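You operate a simulated robot arm through the tools that you are given. There is no shell and no other tool.

The job below is to be done with a simulated robot arm. You get a single attempt, and the scene is never put back.

Task
Move the orange plug to the yellow coupler and refill the teal mini board to 10 psi.
Fine: shut the orange lever first, the yellow lever last.

The check looks at the end state, three seconds after you hand in, the way a careful person would. Anything else that was tipped, shoved, dropped, spilled or broken makes it a failure.

Robot
A 7-joint arm with a two-finger parallel gripper, fixed in place. Base frame: the origin is on the floor under the middle of its stand, x ahead of it, y to its left, z up; the work surface is at about z = 820. Lengths are in mm, angles in rad, forces in N, time in s.
With the tool pointing down near the work surface it reaches from about 420 to 900 mm from the base axis. Its first joint turns from -2.496 to 2.496 rad. Payload 3 kg.
The TCP is the grasp point between the finger pads, 30 mm short of the fingertips. In the tool frame z runs along the fingers and y along their closing line. The gripper opens to 94 mm. The fingers are 28 mm wide and 10 mm thick; the gripper's body (50 by 96 mm) begins 55 mm behind the TCP.
Orientation is that of the tool frame in the base frame, as [roll, pitch, yaw] about the fixed x, y, z axes, in that order (R = Rz(yaw) Ry(pitch) Rx(roll)). With the fingers straight down and closing along the base's y, the tool's x points along the base's -x, its y along +y and its z along -z.

Tools
- The arm moves only by the tool move_arm. Its argument "deltas" is a list of rows, each an object (a shift or turn left out is 0, a gripper value left out holds the last) with "linear": the shift along the base's x, y, z in cm, a list of three; "turn": the turn, a rotation vector about the base's x, y, z in rad, a list of three. In form: [{"linear": [x, y, z], "turn": [rx, ry, rz]}, ...]. A call has 1 to 20 rows; each row shifts and turns the commanded pose from where the row before left it. "grip" is the finger opening in cm, from 0 to 9.4, set as the call begins (left out, the last holds). Each row takes 0.2 s and may step no farther than 50 mm and 0.15 rad from the row before; otherwise, or with a gripper value out of range, the whole call is refused. Where a pose cannot be reached the arm comes as near as it can. A force on the tool above 40 N (or 10 N above the force at the start of the call, whichever is more), or a blocked arm, ends the call early, and 0.2 s more pass. The fingers move at their own pace (about 72 mm/s each) and stop on an object; they squeeze with about 43 N. The grip force told is the motor's: it shows also when the fingers shut on nothing. Time passes only in rows, and 0.2 s behind the last, so rows that do not move let the fingers close. The reply holds the time, the measured pose of the TCP, the force on the tool along the base axes, the opening and the grip force, in the units named above and with some noise, with the torque about the TCP (base axes, N m) and any sound that the robot's microphone picked up.
- Cameras (640 x 400 px; columns grow to the right, rows downward): "scene" is fixed at [398.2, 649.1, 1492]; the picture's right is [-1.00, -0.08, 0.00], its down [-0.07, 0.88, -0.46] and it looks along [0.04, -0.46, -0.89] (base axes); focal length 261 px, centre (320, 200). "wrist" rides on the gripper at [76, 14, -102] in the tool frame; the picture's right is [-0.18, 0.98, 0.00], its down [-0.75, -0.14, -0.64] and it looks along [-0.63, -0.12, 0.77] (tool axes); focal length 243 px, centre (320, 200).
- snapshot(camera): a new picture of that camera. It takes no simulated time.
- locate(camera, pixels): for up to 12 pixels [column, row] of the newest picture of that camera ("zoom" is the newest enlarged one), the place [x, y, z] in the base frame of the surface seen there, good to about 3 mm. It takes no simulated time.
- enlarge(camera, box): a new picture of the part [left, top, right, bottom] of that camera's present view, enlarged. It takes no simulated time.
- sign_off(): hands the job in; it is judged then, once.

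Leave the gripper open and the arm clear of the work at the hand-in unless told otherwise.

The tools are called after ">>>" as a command line: name --argument value ..., lists and objects as JSON in quotes. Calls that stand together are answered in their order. move_arm: Moves the arm, as the interface text tells. Its arguments: {"type":"object","properties":{"deltas":{"type":"array"},"grip":{"type":"number"}},"required":["deltas"]} The other tools are called the same way: snapshot (camera) takes a picture; locate (camera, pixels) gives the place of the surface under pixels of a picture; enlarge (camera, box) takes an enlarged picture of a part of a camera's view; sign_off () hands the job in.

At the start:

```text
clock: 0.0
tool_pos: [328.8, 439.5, 1253.1]
tool_rot: [-3.141, 0.0, 3.141]
contact_force: [0.8, 0.6, -0.8]
torque: [-0.02, 0.03, 0.01]
grip_width: 93.9
grasp_force: 0.1
```

scene: 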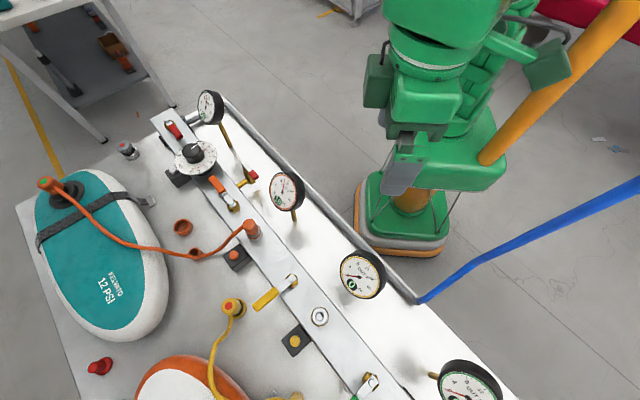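
wrist: 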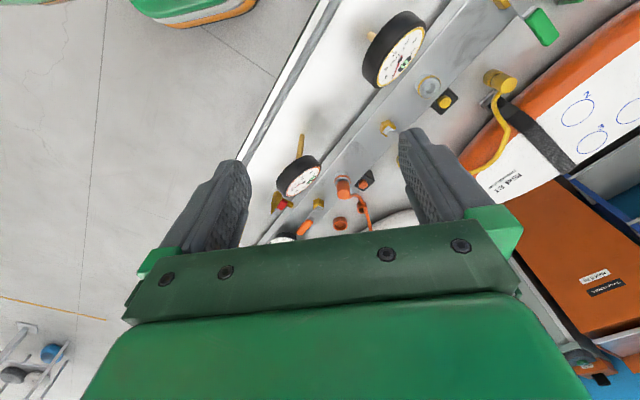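

I see a bench with a manifold rail, gauges, levers, an orange hose plugged in near (252,229) in the scene, and a yellow coupler. I'll take enlarged views to understand the parts.

>>> enlarge --camera "scene" --box '[140, 80, 300, 180]'

>>> enlarge --camera "scene" --box '[160, 170, 320, 270]'

>>> enlarge --camera "scene" --box '[200, 250, 400, 375]'

>>> enlarge --camera "scene" --box '[320, 240, 560, 400]'

>>> enlarge --camera "scene" --box '[10, 150, 250, 300]'

```text
4.00 times, centred on (220, 130) of scene
```

zoom: 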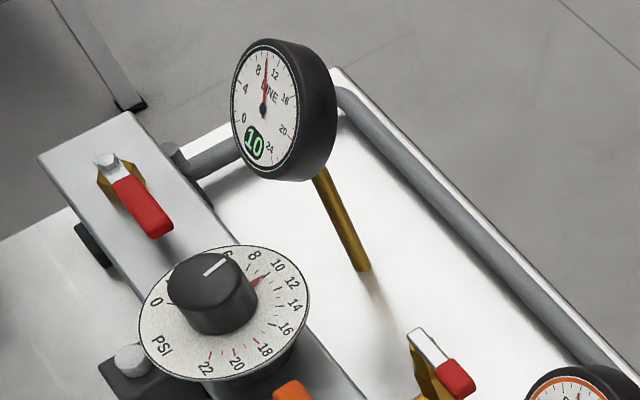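

```text
4.00 times, centred on (240, 220) of scene
```

zoom: 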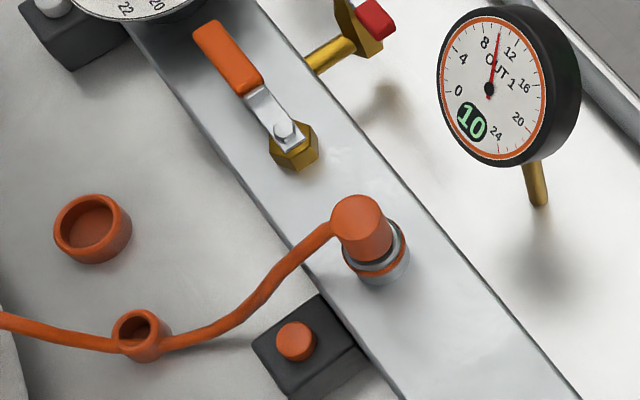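

```text
3.20 times, centred on (300, 312) of scene
```

zoom: 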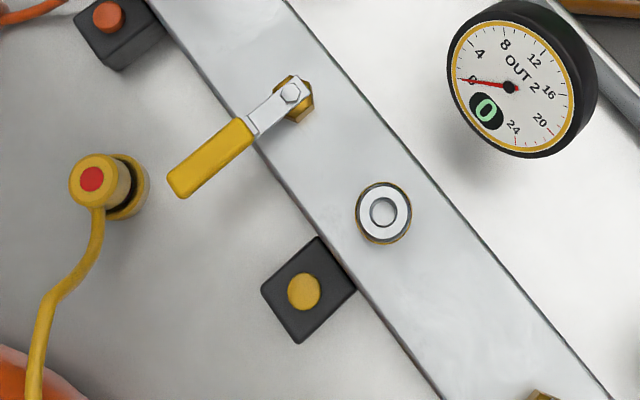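

```text
2.50 times, centred on (440, 320) of scene
```

zoom: 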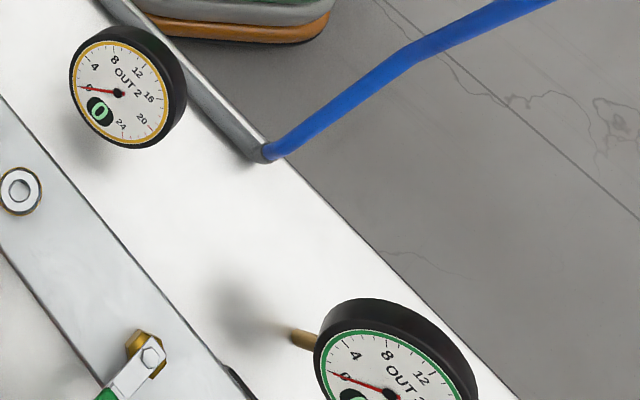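

```text
2.67 times, centred on (130, 225) of scene
```

zoom: 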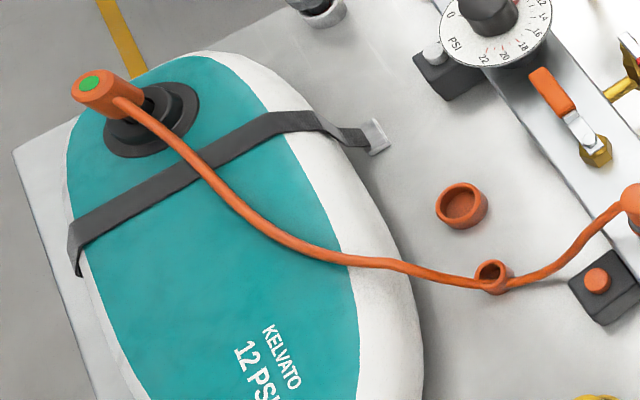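

The levers, gauges (LINE 10, OUT 1 10, OUT 2 0) and the orange hose are clear now. Next I measure positions of key features: levers, couplers, buttons, plug, dial, in the scene image.

>>> snapshot --camera "scene"

>>> enlarge --camera "scene" --box '[160, 170, 320, 270]'

>>> locate --camera "zoom" --pixels '[[215, 40], [245, 80], [283, 128], [292, 155], [362, 215], [345, 260], [295, 340], [92, 225], [140, 325], [250, 300], [430, 250], [480, 330]]'

>>> enlarge --camera "scene" --box '[160, 120, 240, 190]'

```text
taken
```

scene: 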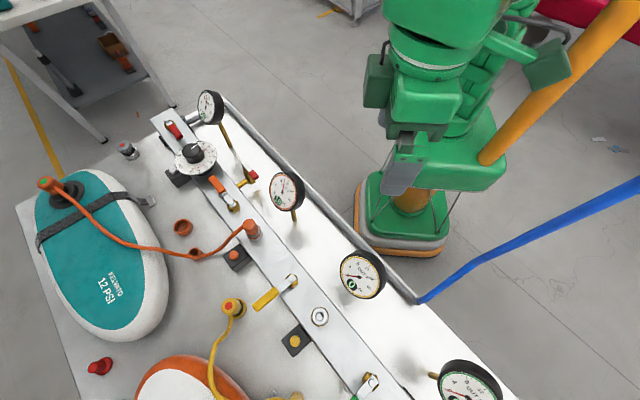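

```text
4.00 times, centred on (240, 220) of scene
```

zoom: 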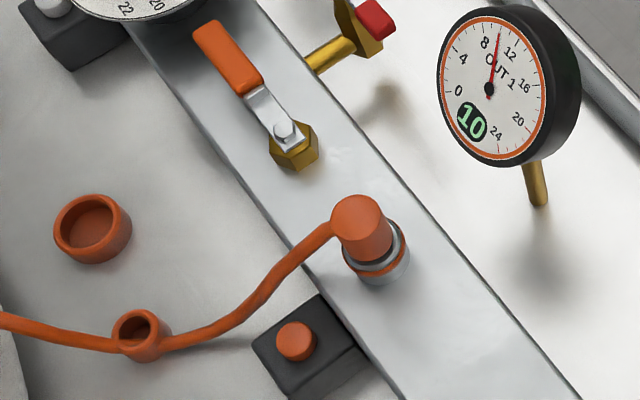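

```text
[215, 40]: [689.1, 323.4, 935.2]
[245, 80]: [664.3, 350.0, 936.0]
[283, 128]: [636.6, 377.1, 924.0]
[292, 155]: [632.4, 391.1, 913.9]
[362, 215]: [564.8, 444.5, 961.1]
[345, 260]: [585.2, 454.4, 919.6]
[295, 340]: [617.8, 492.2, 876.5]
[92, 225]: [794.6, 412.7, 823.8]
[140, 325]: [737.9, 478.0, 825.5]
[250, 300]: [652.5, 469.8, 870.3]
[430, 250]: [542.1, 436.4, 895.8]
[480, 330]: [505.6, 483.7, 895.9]
```

```text
5.71 times, centred on (200, 155) of scene
```

zoom: 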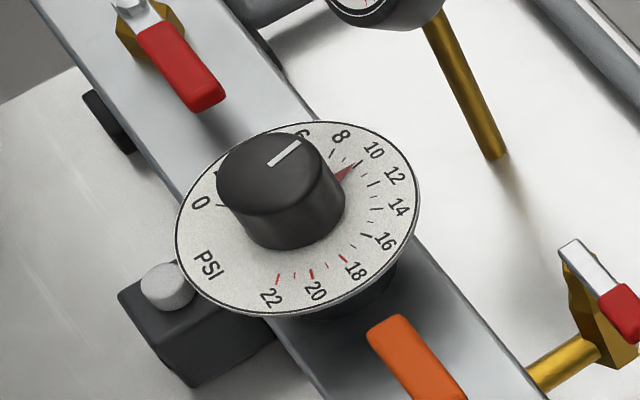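

The dial's red pointer sits at 10 and LINE reads 10. Now locate the yellow-side features in an enlarged view: lever, coupler socket, button, and the parked yellow plug.

>>> enlarge --camera "scene" --box '[200, 250, 360, 350]'

>>> locate --camera "zoom" --pixels '[[366, 104], [340, 130], [290, 175], [230, 225], [479, 265], [460, 265], [498, 265], [479, 245], [380, 363], [340, 370], [115, 225], [420, 200]]'

```text
4.00 times, centred on (280, 300) of scene
```

zoom: 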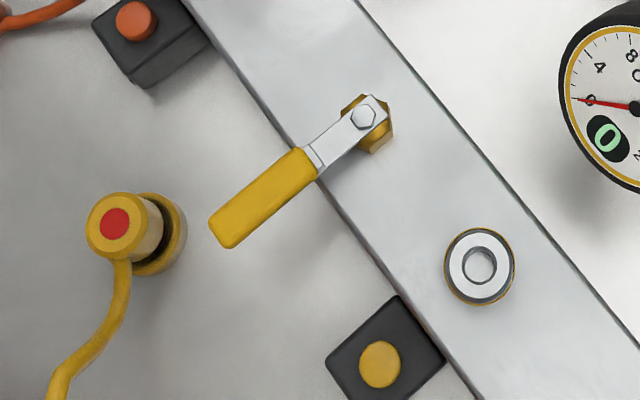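

```text
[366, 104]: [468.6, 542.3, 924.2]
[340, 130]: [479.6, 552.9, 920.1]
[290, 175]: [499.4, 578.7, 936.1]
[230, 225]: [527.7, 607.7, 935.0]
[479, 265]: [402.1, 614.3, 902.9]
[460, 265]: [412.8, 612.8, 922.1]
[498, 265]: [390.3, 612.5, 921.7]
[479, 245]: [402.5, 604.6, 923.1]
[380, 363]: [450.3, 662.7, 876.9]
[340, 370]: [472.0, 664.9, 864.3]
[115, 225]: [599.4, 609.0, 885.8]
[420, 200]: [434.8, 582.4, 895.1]
```

Rail top is z≈895, couplers' tops z≈922, lever handles z≈935. Next I locate gauges, dial and other tall objects that could be in the arm's way.

>>> locate --camera "scene" --pixels '[[287, 190], [298, 176], [303, 195], [295, 218], [360, 275], [376, 262], [381, 280], [210, 106], [222, 105], [195, 150], [252, 178], [400, 330]]'

>>> enlarge --camera "scene" --box '[400, 330, 520, 400]'

>>> enlarge --camera "scene" --box '[60, 300, 400, 400]'

>>> enlarge --camera "scene" --box '[220, 150, 340, 225]'

```text
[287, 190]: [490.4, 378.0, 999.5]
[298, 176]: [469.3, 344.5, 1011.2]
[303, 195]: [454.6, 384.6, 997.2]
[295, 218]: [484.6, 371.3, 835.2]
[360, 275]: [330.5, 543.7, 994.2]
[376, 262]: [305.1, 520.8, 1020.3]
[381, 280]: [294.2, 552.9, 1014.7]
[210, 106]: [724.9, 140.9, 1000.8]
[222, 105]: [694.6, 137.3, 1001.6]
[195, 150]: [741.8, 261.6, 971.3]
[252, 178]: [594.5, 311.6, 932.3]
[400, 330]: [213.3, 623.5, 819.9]
```

```text
5.33 times, centred on (460, 365) of scene
```

zoom: 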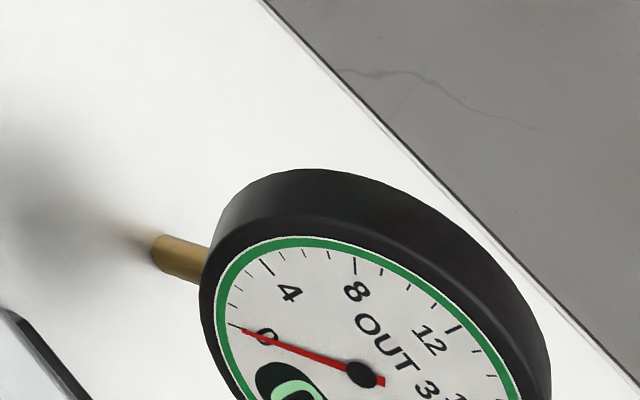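

```text
1.88 times, centred on (230, 350) of scene
```

zoom: 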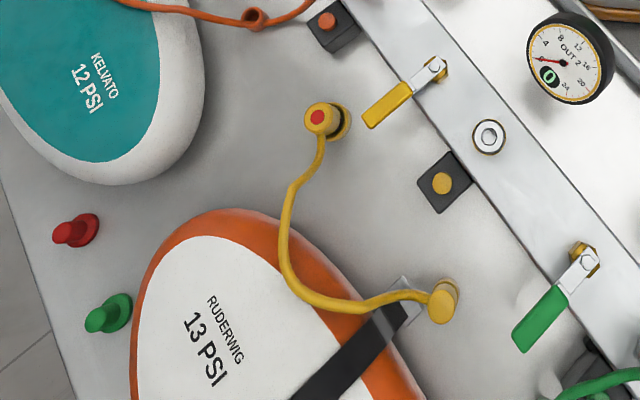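

```text
5.33 times, centred on (280, 188) of scene
```

zoom: 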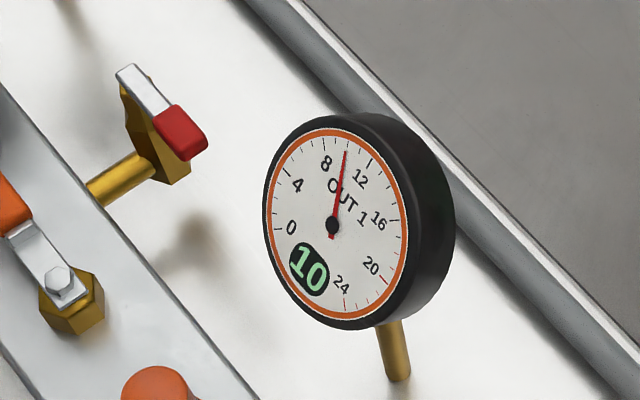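

I understand the layout: the rail runs at 45°, and the orange lever handle lies along the rail (open), with the yellow lever across it (shut). I'll move to a high viewpoint at about (520, 400, 1150) for a closer wrist look at the orange lever, coupler and button.

>>> move_arm --deltas '[{"linear": [3.82, -0.8, -2.06]}, {"linear": [3.82, -0.8, -2.06]}, {"linear": [3.82, -0.8, -2.06]}, {"linear": [3.82, -0.8, -2.06]}, {"linear": [3.82, -0.8, -2.06]}]'

>>> snapshot --camera "wrist"

>>> snapshot --camera "scene"

```text
clock: 1.2
tool_pos: [521.0, 399.3, 1148.1]
tool_rot: [-3.141, -0.002, 3.14]
contact_force: [-0.3, -0.5, 0.7]
torque: [-0.01, 0.0, 0.03]
grip_width: 94.0
grasp_force: 0.2
```

```text
taken
```

wrist: 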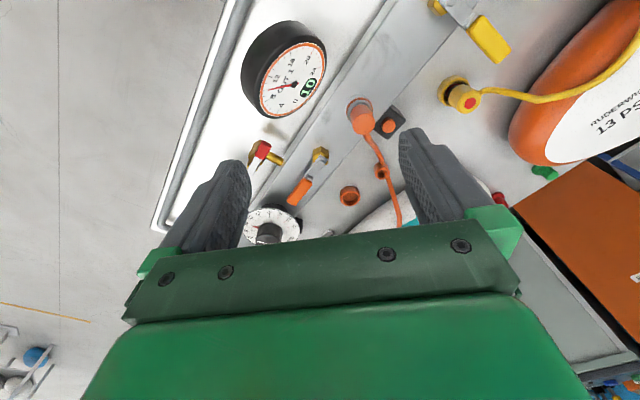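

```text
taken
```

scene: 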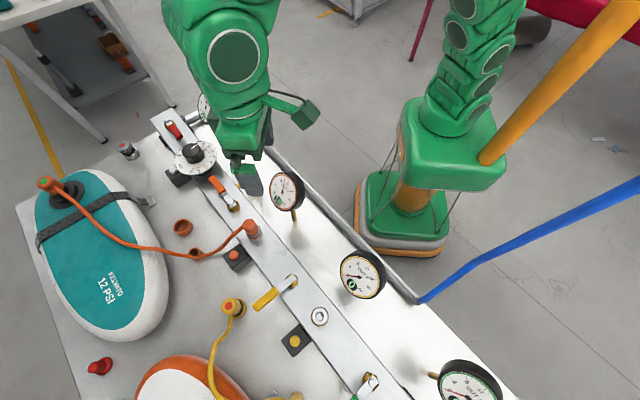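

The wrist view shows the orange lever at (308,178), the coupler at (360,115), and the button at (388,127). Let me enlarge those.

>>> enlarge --camera "wrist" --box '[240, 80, 420, 230]'

>>> enlarge --camera "wrist" --box '[220, 10, 340, 130]'

```text
2.67 times, centred on (330, 155) of wrist
```

zoom: 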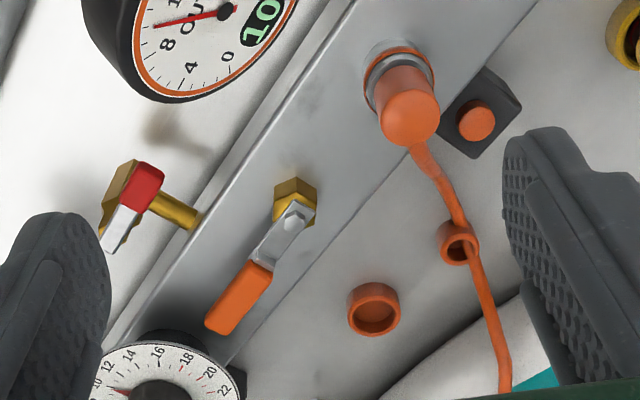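

```text
3.33 times, centred on (280, 70) of wrist
```

zoom: 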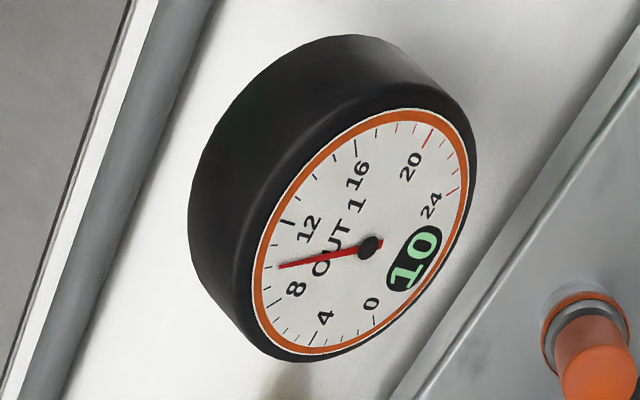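

The orange lever's handle is about 45–90 mm from its pivot at (634,382), lying along the rail. Next I swing the tool −45° about z and hover above the handle at about (684, 331, 1050) with the fingers set to 40 mm, then check alignment.

>>> move_arm --deltas '[{"linear": [2.72, -1.13, -1.63], "turn": [0, 0, -0.1309]}, {"linear": [2.72, -1.13, -1.63], "turn": [0, 0, -0.1309]}, {"linear": [2.72, -1.13, -1.63], "turn": [0, 0, -0.1309]}, {"linear": [2.72, -1.13, -1.63], "turn": [0, 0, -0.1309]}, {"linear": [2.72, -1.13, -1.63], "turn": [0, 0, -0.1309]}, {"linear": [2.72, -1.13, -1.63], "turn": [0, 0, -0.1309]}, {}]' --grip 4.0

>>> snapshot --camera "wrist"

>>> snapshot --camera "scene"

```text
clock: 2.8
tool_pos: [682.3, 332.1, 1052.3]
tool_rot: [-3.141, -0.001, 2.355]
contact_force: [0.2, -0.2, -0.1]
torque: [0.0, 0.01, 0.0]
grip_width: 39.9
grasp_force: 0.0
```

```text
taken
```

wrist: 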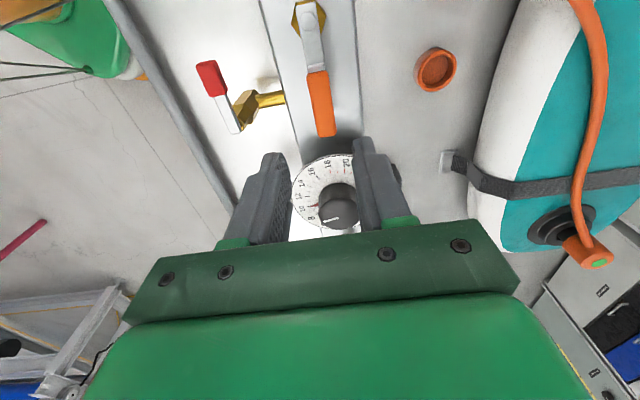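

```text
taken
```

scene: 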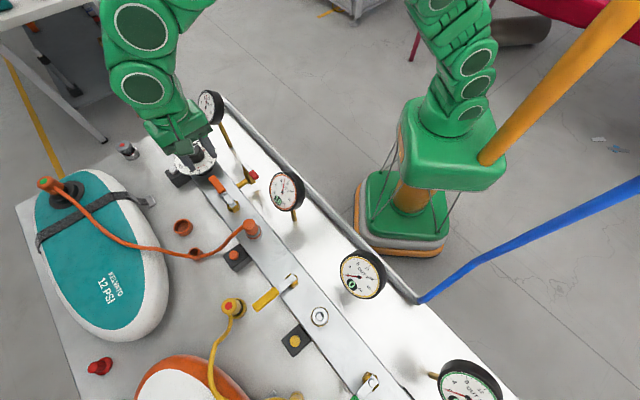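

The handle is at (318,100) in the wrist picture. I'll measure its points for precise alignment.

>>> locate --camera "wrist" --pixels '[[308, 15], [312, 50], [318, 80], [320, 105], [323, 128], [309, 100], [331, 100], [326, 138], [340, 190], [330, 165], [240, 125], [212, 75]]'

>>> enlarge --camera "wrist" --box '[240, 0, 400, 100]'

>>> enlarge --camera "wrist" --box '[280, 130, 380, 240]'

```text
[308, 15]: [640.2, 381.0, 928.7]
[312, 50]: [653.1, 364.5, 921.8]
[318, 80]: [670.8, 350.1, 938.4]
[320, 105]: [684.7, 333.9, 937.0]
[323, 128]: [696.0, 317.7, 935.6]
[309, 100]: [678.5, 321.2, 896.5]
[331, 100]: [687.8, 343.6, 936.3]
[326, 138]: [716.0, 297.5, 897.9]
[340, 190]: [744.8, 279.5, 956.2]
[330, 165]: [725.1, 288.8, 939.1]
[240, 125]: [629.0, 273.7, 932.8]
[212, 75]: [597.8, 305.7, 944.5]
```

```text
4.00 times, centred on (320, 50) of wrist
```

zoom: 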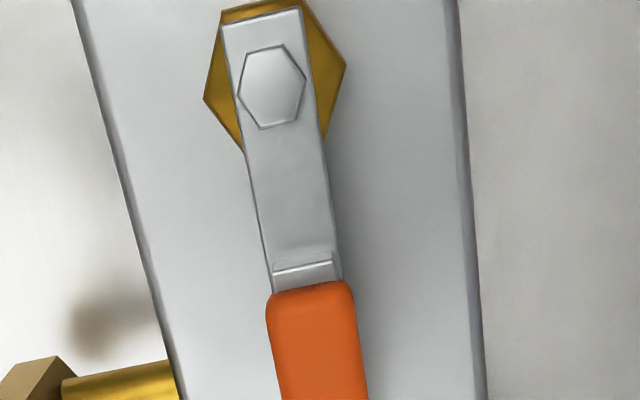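

```text
3.64 times, centred on (330, 185) of wrist
```

zoom: 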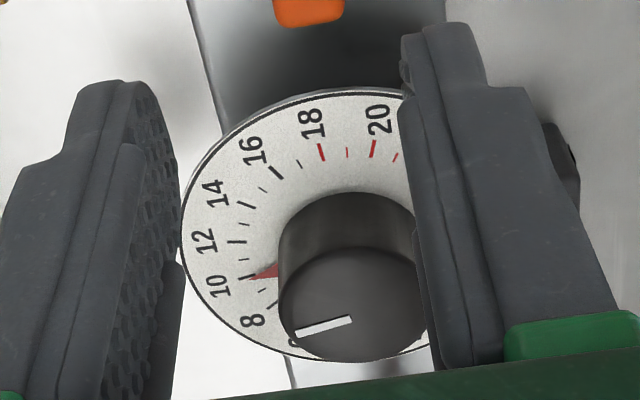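

The dial's red pointer tip is on the 10 tick, so the regulator is at 10. The handle centreline passes (685,334), matching the TCP. I'll lower to TCP z≈945, straddling the handle, then close to 24 mm.

>>> move_arm --deltas '[{"linear": [0.25, 0.0, -3.6]}, {"linear": [0, 0, -3.6]}, {"linear": [0, 0, -3.5]}, {}]'

>>> snapshot --camera "wrist"

```text
clock: 3.8
tool_pos: [685.9, 331.8, 944.2]
tool_rot: [3.141, -0.001, 2.357]
contact_force: [0.1, 0.0, -0.1]
torque: [0.02, -0.02, 0.01]
grip_width: 40.1
grasp_force: 0.1
```

```text
taken
```

wrist: 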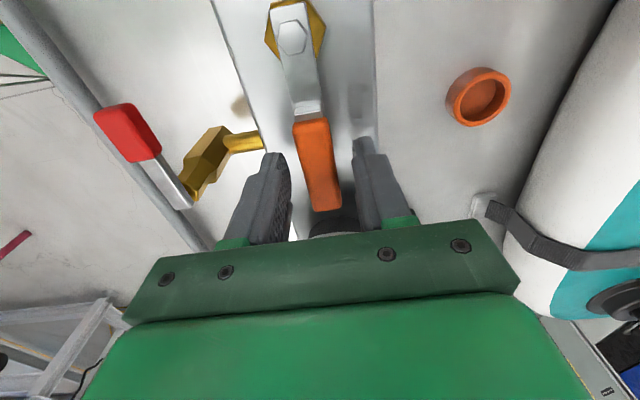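

The handle sits between the fingers with clearance. I'll close to 26 mm and sweep the lever 90° counter-clockwise about its pivot to the shut position.

>>> move_arm --deltas '[{}, {"linear": [0.508, 0.568, 0], "turn": [0, 0, 0.1122]}, {"linear": [0.442, 0.623, 0], "turn": [0, 0, 0.1122]}, {"linear": [0.369, 0.667, 0], "turn": [0, 0, 0.1122]}, {"linear": [0.292, 0.704, 0], "turn": [0, 0, 0.1122]}, {"linear": [0.21, 0.733, 0], "turn": [0, 0, 0.1122]}, {"linear": [0.128, 0.751, 0], "turn": [0, 0, 0.1122]}, {"linear": [0.043, 0.762, 0], "turn": [0, 0, 0.1122]}, {"linear": [-0.043, 0.762, 0], "turn": [0, 0, 0.1122]}, {"linear": [-0.128, 0.751, 0], "turn": [0, 0, 0.1122]}, {"linear": [-0.21, 0.733, 0], "turn": [0, 0, 0.1122]}, {"linear": [-0.292, 0.704, 0], "turn": [0, 0, 0.1122]}, {"linear": [-0.369, 0.667, 0], "turn": [0, 0, 0.1122]}, {"linear": [-0.442, 0.623, 0], "turn": [0, 0, 0.1122]}, {"linear": [-0.508, 0.568, 0], "turn": [0, 0, 0.1122]}]' --grip 2.6

>>> snapshot --camera "wrist"

>>> snapshot --camera "scene"

```text
clock: 7.0
tool_pos: [684.8, 428.4, 945.7]
tool_rot: [-3.141, 0.001, -2.353]
contact_force: [-1.1, -1.0, -0.2]
torque: [0.01, 0.02, -0.04]
grip_width: 26.5
grasp_force: 0.0
```

```text
taken
```

wrist: 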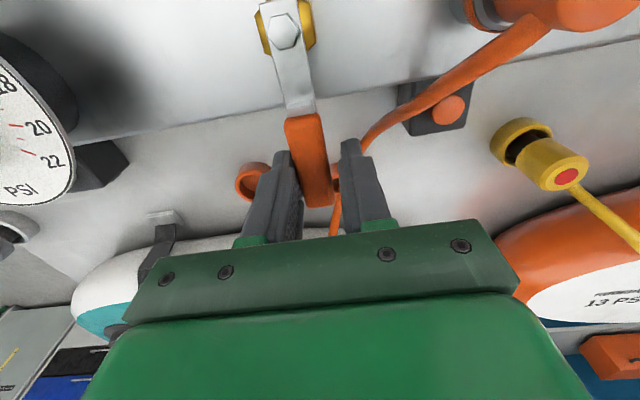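

```text
taken
```

scene: 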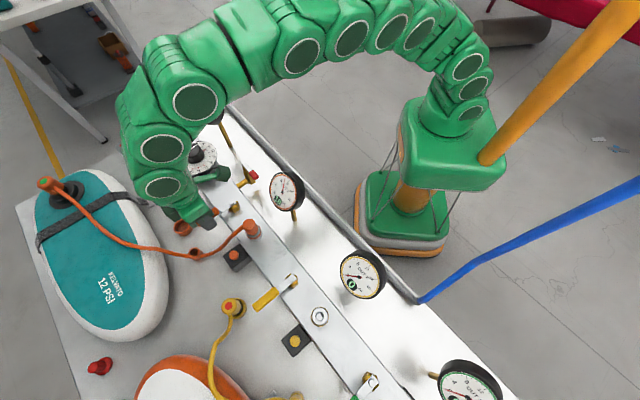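

The lever followed and lies against the trailing finger, a few degrees short of square. I'll push on a bit to its stop.

>>> move_arm --deltas '[{"linear": [-0.18, 0.17, 0], "turn": [0, 0, 0.035]}, {"linear": [-0.19, 0.165, 0], "turn": [0, 0, 0.035]}, {"linear": [-0.19, 0.16, 0], "turn": [0, 0, 0.035]}, {}]'

>>> snapshot --camera "wrist"

```text
clock: 8.0
tool_pos: [681.0, 431.8, 946.3]
tool_rot: [3.141, 0.0, -2.252]
contact_force: [10.2, -21.3, -0.1]
torque: [-0.33, -0.19, -0.53]
grip_width: 38.7
grasp_force: 11.3
```

```text
taken
```

wrist: 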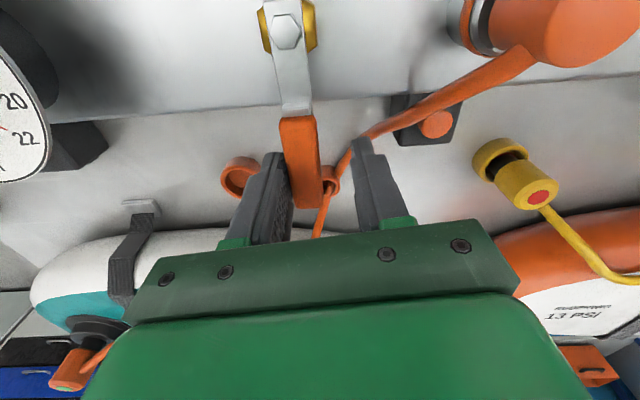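

A sideways force of about 24 N has spread the fingers, so the lever is on its stop. I'll ease back, open the fingers a bit, and rise clear.

>>> move_arm --deltas '[{"linear": [0.3, -0.25, 0], "turn": [0, 0, -0.05]}, {"linear": [0.1, -0.1, 0], "turn": [0, 0, -0.05]}, {}, {"linear": [0, 0, 3.0]}, {"linear": [0, 0, 4.0]}, {"linear": [0, 0, 4.5]}, {"linear": [0, 0, 4.5]}]' --grip 4.0

>>> snapshot --camera "wrist"

>>> snapshot --camera "scene"

>>> enlarge --camera "scene" --box '[160, 170, 320, 270]'

```text
clock: 9.6
tool_pos: [685.5, 429.5, 1106.8]
tool_rot: [3.141, -0.002, -2.35]
contact_force: [-0.4, 0.1, -0.1]
torque: [-0.04, -0.03, 0.02]
grip_width: 39.7
grasp_force: 0.1
```

```text
taken
```

wrist: 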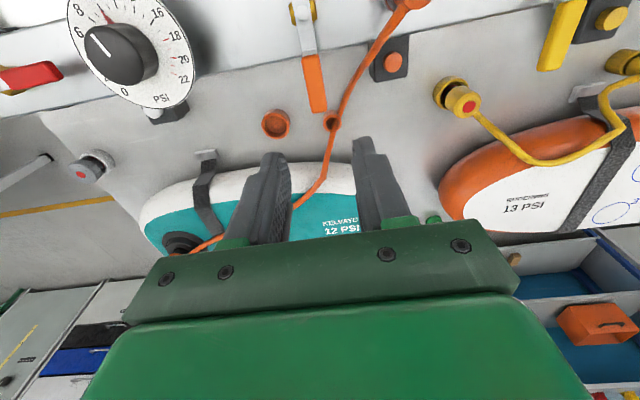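

```text
taken
```

scene: 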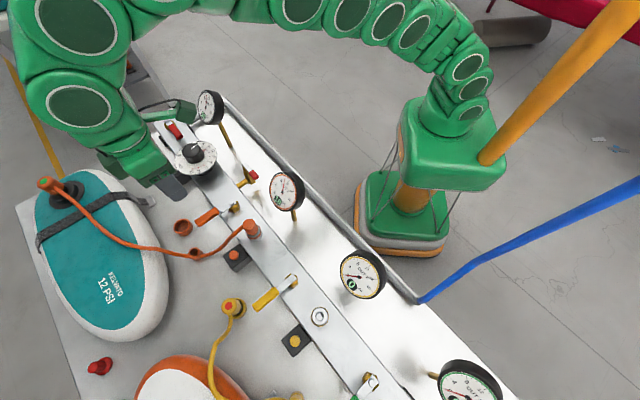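

```text
4.00 times, centred on (240, 220) of scene
```

zoom: 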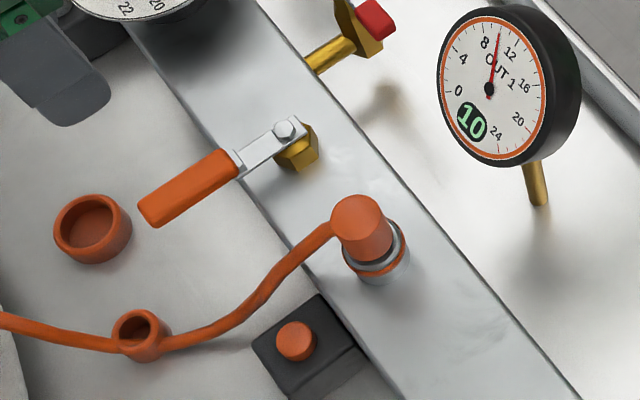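

The orange lever is now square to the rail (shut), and OUT 1 still holds 10. I want a closer look at the orange button box and the coupler to understand bleeding and release before unplugging.

>>> enlarge --camera "wrist" --box '[330, 0, 450, 100]'

>>> enlarge --camera "scene" --box '[215, 210, 275, 275]'

>>> enlarge --camera "wrist" --box '[40, 140, 220, 260]'

>>> enlarge --camera "wrist" --box '[420, 0, 640, 130]'

```text
4.00 times, centred on (390, 50) of wrist
```

zoom: 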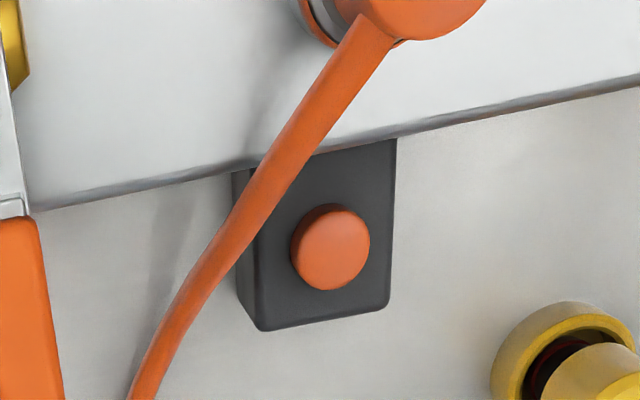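

```text
6.15 times, centred on (245, 242) of scene
```

zoom: 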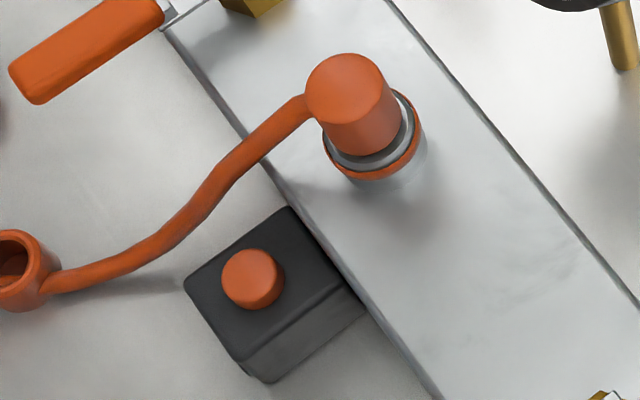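

```text
3.33 times, centred on (130, 200) of wrist
```

zoom: 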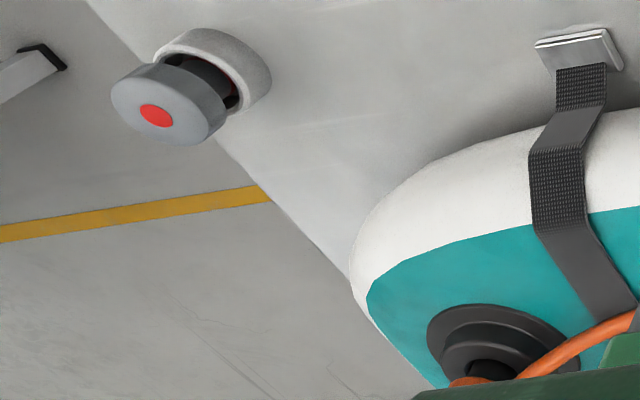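

```text
2.91 times, centred on (530, 65) of wrist
```

zoom: 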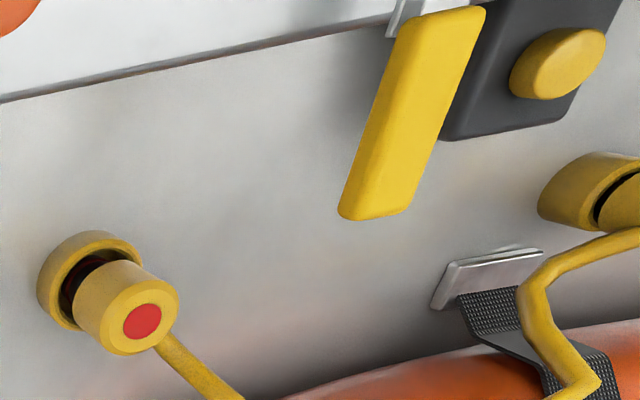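

The parked hoses show red-dot heads in cups, while the green dot marks a head locked on the board. The buttons beside the couplers look like bleed buttons. I'll measure the button and the hose near it so the fingers can press without touching the hose.

>>> enlarge --camera "scene" --box '[215, 210, 275, 275]'

>>> locate --camera "zoom" --pixels '[[252, 275], [235, 260], [270, 265], [252, 295], [310, 105], [270, 140], [225, 180], [195, 210], [150, 245], [345, 75], [365, 130], [375, 165]]'

>>> locate --camera "wrist" --pixels '[[393, 62], [405, 3], [395, 15], [380, 40], [365, 65], [350, 90], [335, 122], [393, 72], [413, 5], [390, 20], [372, 55], [400, 60]]'

```text
6.15 times, centred on (245, 242) of scene
```

zoom: 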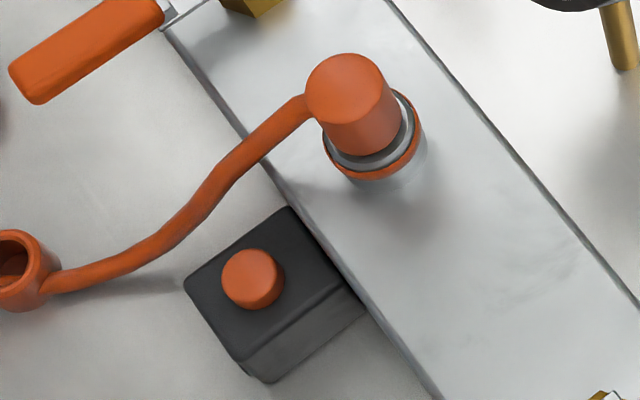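

```text
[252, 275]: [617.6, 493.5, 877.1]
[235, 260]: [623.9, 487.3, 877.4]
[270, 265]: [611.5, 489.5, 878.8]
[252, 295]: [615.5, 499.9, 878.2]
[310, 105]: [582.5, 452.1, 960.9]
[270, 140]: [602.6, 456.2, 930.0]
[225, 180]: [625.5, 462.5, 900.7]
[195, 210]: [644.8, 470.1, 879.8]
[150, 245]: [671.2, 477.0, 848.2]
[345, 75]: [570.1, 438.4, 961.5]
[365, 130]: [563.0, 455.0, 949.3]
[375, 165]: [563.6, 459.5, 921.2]
```

```text
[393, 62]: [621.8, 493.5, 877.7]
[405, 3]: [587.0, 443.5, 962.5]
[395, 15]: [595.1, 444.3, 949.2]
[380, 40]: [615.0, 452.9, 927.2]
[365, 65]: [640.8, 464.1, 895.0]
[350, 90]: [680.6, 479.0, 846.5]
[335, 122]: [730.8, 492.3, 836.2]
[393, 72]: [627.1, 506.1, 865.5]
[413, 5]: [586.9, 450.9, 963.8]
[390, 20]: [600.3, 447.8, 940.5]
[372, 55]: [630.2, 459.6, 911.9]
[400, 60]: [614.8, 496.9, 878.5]
```

The button centre is at (617,493,878); the hose passes about 30 mm away, rising to the plug. The current yaw keeps the gripper's long side along the rail, clear of the plug. I'll close the fingers and hover above the button at (620, 496, 1010).

>>> move_arm --deltas '[{"linear": [-1.64, 1.66, -2.4]}, {"linear": [-1.64, 1.66, -2.4]}, {"linear": [-1.64, 1.66, -2.4]}, {"linear": [-1.64, 1.66, -2.4]}, {}]' --grip 0.0

>>> snapshot --camera "wrist"

>>> snapshot --camera "scene"

```text
clock: 10.8
tool_pos: [619.5, 497.2, 1009.6]
tool_rot: [-3.14, 0.001, -2.35]
contact_force: [0.2, 0.3, -0.1]
torque: [-0.02, 0.03, -0.04]
grip_width: 0.1
grasp_force: 32.3
```

```text
taken
```

wrist: 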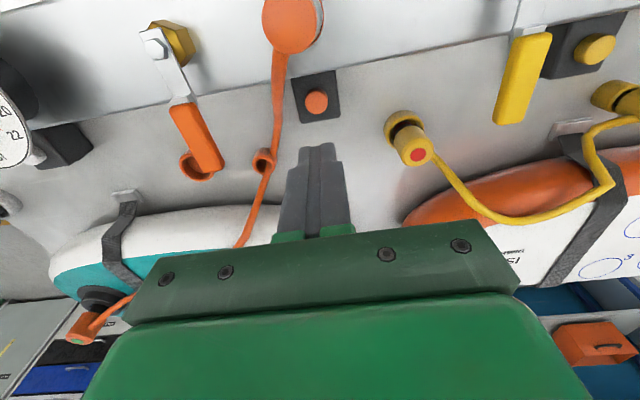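

```text
taken
```

scene: 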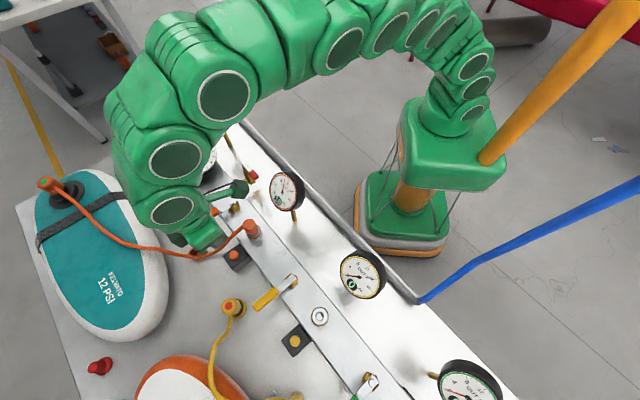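

The closed fingers are above the button (seen at (316,101)). I'll descend to just above the button, z≈914, and recheck.

>>> move_arm --deltas '[{"linear": [0, 0, -3.2]}, {"linear": [0, 0, -3.2]}, {"linear": [0, 0, -3.2]}, {}]'

>>> snapshot --camera "wrist"

>>> enlarge --camera "scene" --box '[180, 170, 310, 280]'

```text
clock: 11.8
tool_pos: [617.9, 497.2, 912.3]
tool_rot: [-3.141, 0.001, -2.351]
contact_force: [-1.1, -0.4, 0.3]
torque: [0.01, 0.04, 0.0]
grip_width: 0.1
grasp_force: 33.1
```

```text
taken
```

wrist: 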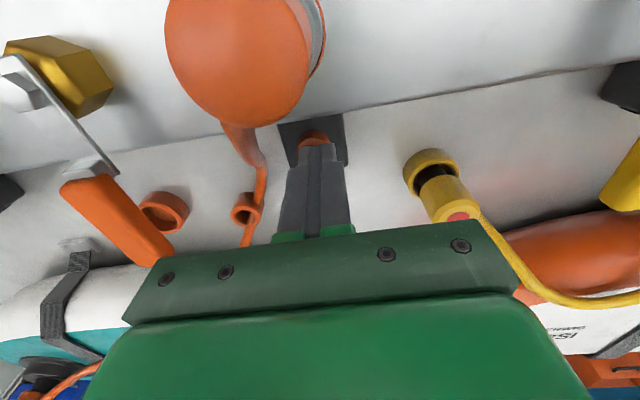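

```text
3.64 times, centred on (245, 225) of scene
```

zoom: 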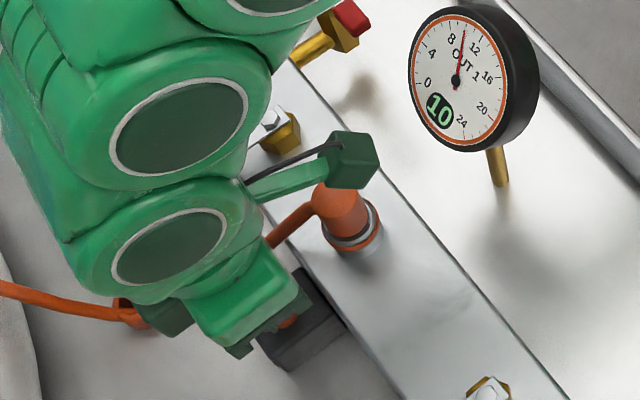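

The fingertips sit over the button, just behind its front edge. OUT 1 reads 10. I'll press down gently in small steps.

>>> move_arm --deltas '[{"linear": [0, 0, -0.25]}, {"linear": [0, 0, -0.2]}, {"linear": [0, 0, -0.2]}]'

>>> enlarge --camera "scene" --box '[180, 170, 310, 280]'

```text
clock: 12.6
tool_pos: [618.3, 497.8, 905.8]
tool_rot: [3.141, 0.0, -2.351]
contact_force: [1.1, -0.2, 0.9]
torque: [-0.01, -0.07, 0.02]
grip_width: 0.0
grasp_force: 33.1
```

```text
3.64 times, centred on (245, 225) of scene
```

zoom: 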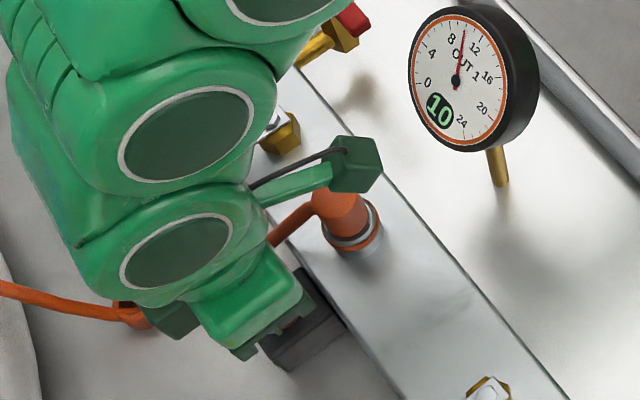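

There's no real contact force yet, so I'll go a few millimetres further down and hold.

>>> move_arm --deltas '[{"linear": [0, 0, -0.15]}, {"linear": [0, 0, -0.15]}, {}]'

>>> enlarge --camera "scene" --box '[180, 170, 310, 280]'

```text
clock: 13.4
tool_pos: [618.9, 496.2, 903.5]
tool_rot: [-3.141, 0.0, -2.352]
contact_force: [0.5, 0.1, 3.5]
torque: [0.01, 0.01, -0.01]
grip_width: 0.2
grasp_force: 32.8
heard: click
```

```text
3.64 times, centred on (245, 225) of scene
```

zoom: 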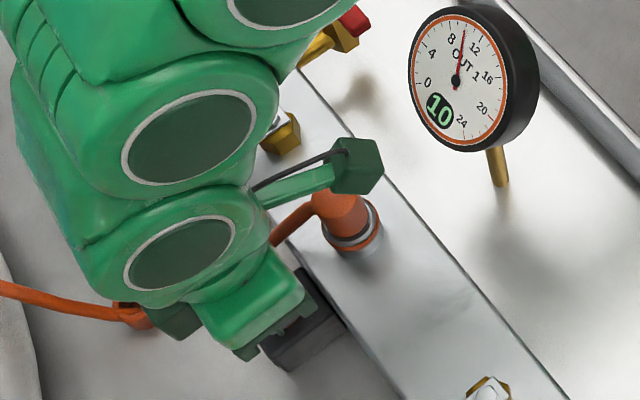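

A click was heard at 3.5 N, and the gauge still shows 10. I'll hold here a moment and see whether OUT 1 falls or the plug changes.

>>> move_arm --deltas '[{}, {}, {}, {}]'

>>> enlarge --camera "scene" --box '[230, 170, 310, 270]'

>>> snapshot --camera "wrist"

```text
clock: 14.4
tool_pos: [618.9, 496.5, 903.3]
tool_rot: [3.14, 0.002, -2.351]
contact_force: [-0.2, 0.0, 3.2]
torque: [0.0, 0.06, 0.01]
grip_width: 0.1
grasp_force: 32.6
```

```text
4.00 times, centred on (270, 220) of scene
```

zoom: 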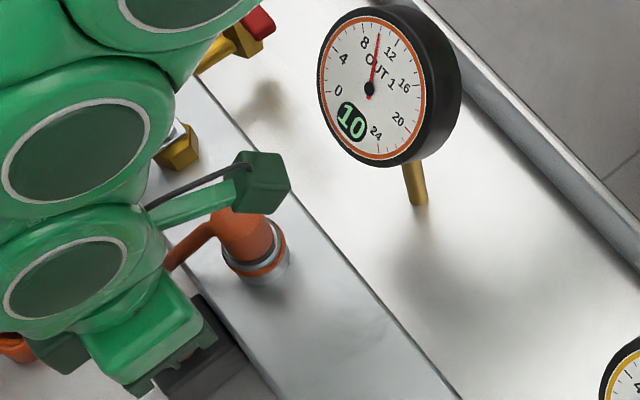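

```text
taken
```

wrist: 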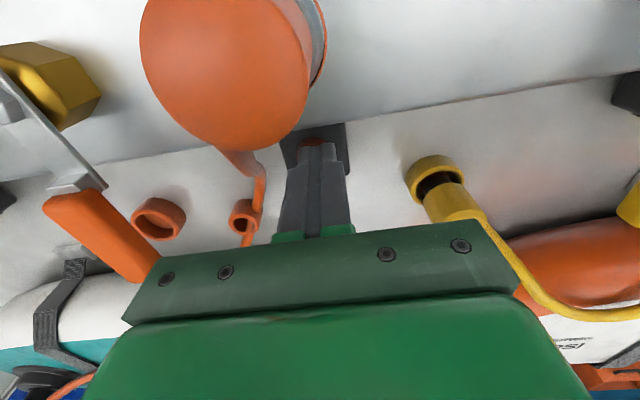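

There's no hiss and the gauge is unchanged. The button may have more travel, so I'll press slightly deeper and hold.

>>> move_arm --deltas '[{"linear": [0, 0, -0.15]}, {"linear": [0, 0, -0.15]}, {}, {}]'

>>> enlarge --camera "scene" --box '[230, 170, 310, 270]'

```text
clock: 15.4
tool_pos: [618.3, 496.1, 900.9]
tool_rot: [3.14, 0.0, -2.353]
contact_force: [0.3, 0.2, 10.0]
torque: [-0.05, -0.02, 0.01]
grip_width: 0.0
grasp_force: 32.9
```

```text
4.00 times, centred on (270, 220) of scene
```

zoom: 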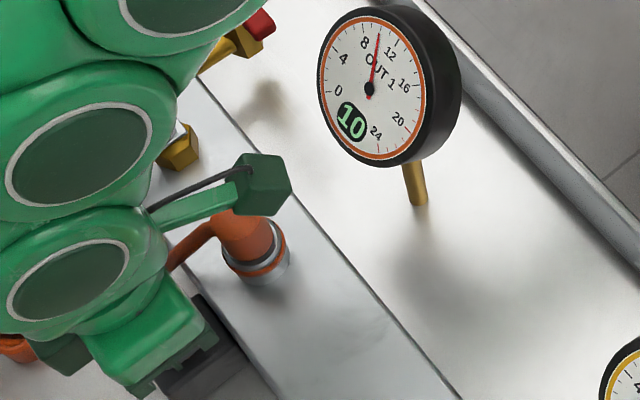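

Still 10 at 10 N, so this is more likely a coupler release than a bleed. I'll lift off straight up and inspect the button and plug.

>>> move_arm --deltas '[{"linear": [0, 0, 0.6]}, {"linear": [0, 0, 3.0]}, {"linear": [0, 0, 4.0]}, {"linear": [0, 0, 4.0]}, {"linear": [1.0, 1.0, 4.0]}]'

>>> snapshot --camera "wrist"

>>> enlarge --camera "scene" --box '[215, 210, 275, 275]'

>>> enlarge --camera "scene" --box '[180, 150, 320, 270]'

```text
clock: 16.6
tool_pos: [629.6, 506.4, 1057.5]
tool_rot: [3.14, 0.0, -2.347]
contact_force: [0.1, -0.7, -0.3]
torque: [0.02, -0.03, -0.01]
grip_width: 0.0
grasp_force: 33.2
```

```text
taken
```

wrist: 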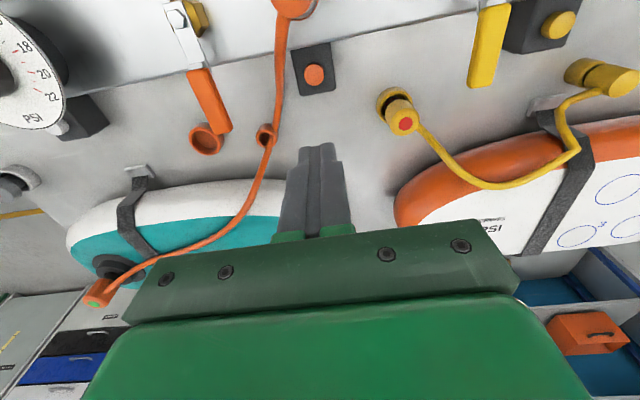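

```text
6.15 times, centred on (245, 242) of scene
```

zoom: 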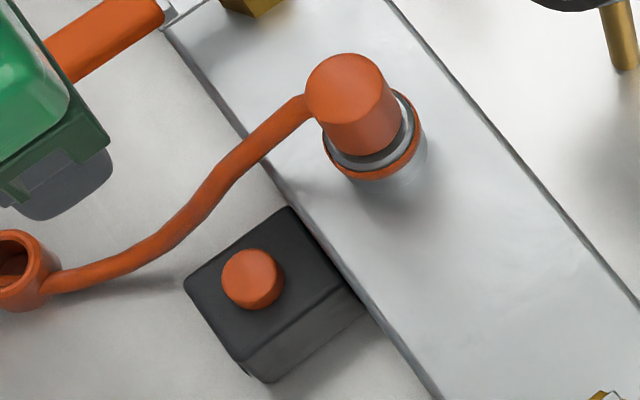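

```text
3.33 times, centred on (250, 210) of scene
```

zoom: 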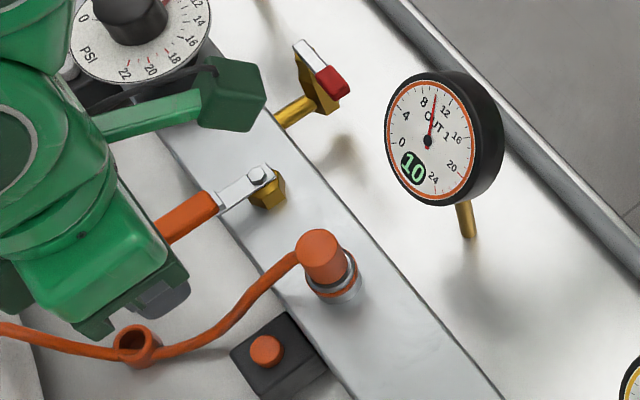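

The button sprang back, and OUT 1 still reads 10 with the plug seated. I take the click as the coupler release. I'll now rise over the plug, turn the tool so the fingers close across the hose direction (hose leaves toward +x), and open to 60 mm for a closer check.

>>> move_arm --deltas '[{"linear": [-0.89, -0.85, 0.8], "turn": [0, 0, -0.132]}, {"linear": [-0.89, -0.85, 0.8], "turn": [0, 0, -0.132]}, {"linear": [-0.89, -0.85, 0.8], "turn": [0, 0, -0.132]}, {"linear": [-0.89, -0.85, 0.8], "turn": [0, 0, -0.132]}, {"linear": [-0.89, -0.85, 0.8], "turn": [0, 0, -0.132]}, {"linear": [-0.89, -0.85, 0.8], "turn": [0, 0, -0.132]}, {"linear": [-0.89, -0.85, 0.8], "turn": [0, 0, -0.132]}, {}]' --grip 6.0

>>> snapshot --camera "wrist"

>>> snapshot --camera "scene"

>>> enlarge --camera "wrist" --box '[220, 60, 420, 200]'

```text
clock: 18.4
tool_pos: [566.8, 446.2, 1112.4]
tool_rot: [3.142, 0.002, 3.008]
contact_force: [0.1, 0.7, 0.3]
torque: [-0.02, 0.05, -0.01]
grip_width: 59.8
grasp_force: 0.2
```

```text
taken
```

wrist: 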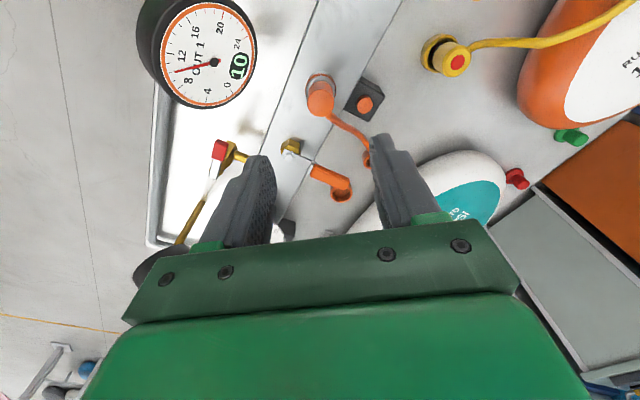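

```text
taken
```

scene: 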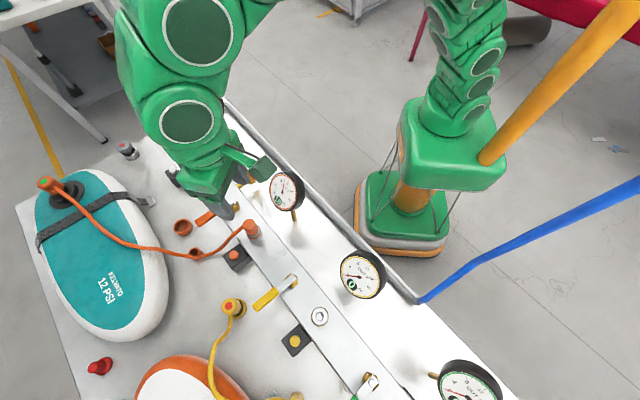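

```text
2.86 times, centred on (320, 130) of wrist
```

zoom: 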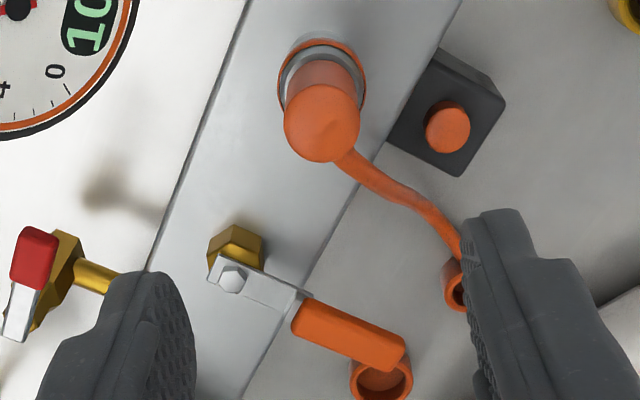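

Plug top is at zoom (320,125), hose leaves to the lower right. I'll measure the plug, collar and gauge rim.

>>> locate --camera "zoom" --pixels '[[320, 125], [290, 125], [352, 125], [320, 95], [320, 155], [362, 95], [280, 85], [320, 47], [350, 165], [390, 190], [430, 210], [455, 240]]'

>>> locate --camera "wrist" --pixels '[[210, 55], [160, 20], [150, 60], [200, 105], [250, 70], [225, 10], [240, 30], [185, 10], [140, 30], [170, 90]]'

```text
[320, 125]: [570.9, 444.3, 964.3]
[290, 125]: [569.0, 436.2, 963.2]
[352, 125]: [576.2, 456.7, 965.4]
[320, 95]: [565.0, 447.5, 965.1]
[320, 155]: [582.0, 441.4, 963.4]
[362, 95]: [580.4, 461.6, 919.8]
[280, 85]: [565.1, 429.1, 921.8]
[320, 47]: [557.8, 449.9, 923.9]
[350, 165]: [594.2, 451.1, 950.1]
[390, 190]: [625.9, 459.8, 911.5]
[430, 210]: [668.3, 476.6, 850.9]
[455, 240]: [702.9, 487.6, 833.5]
```

```text
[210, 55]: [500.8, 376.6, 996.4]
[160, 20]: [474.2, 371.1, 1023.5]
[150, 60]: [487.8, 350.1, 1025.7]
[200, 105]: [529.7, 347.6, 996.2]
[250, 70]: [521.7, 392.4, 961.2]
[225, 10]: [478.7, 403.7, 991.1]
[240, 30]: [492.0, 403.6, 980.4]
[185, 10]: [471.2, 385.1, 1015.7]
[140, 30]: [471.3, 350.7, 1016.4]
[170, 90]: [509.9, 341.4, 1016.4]
```

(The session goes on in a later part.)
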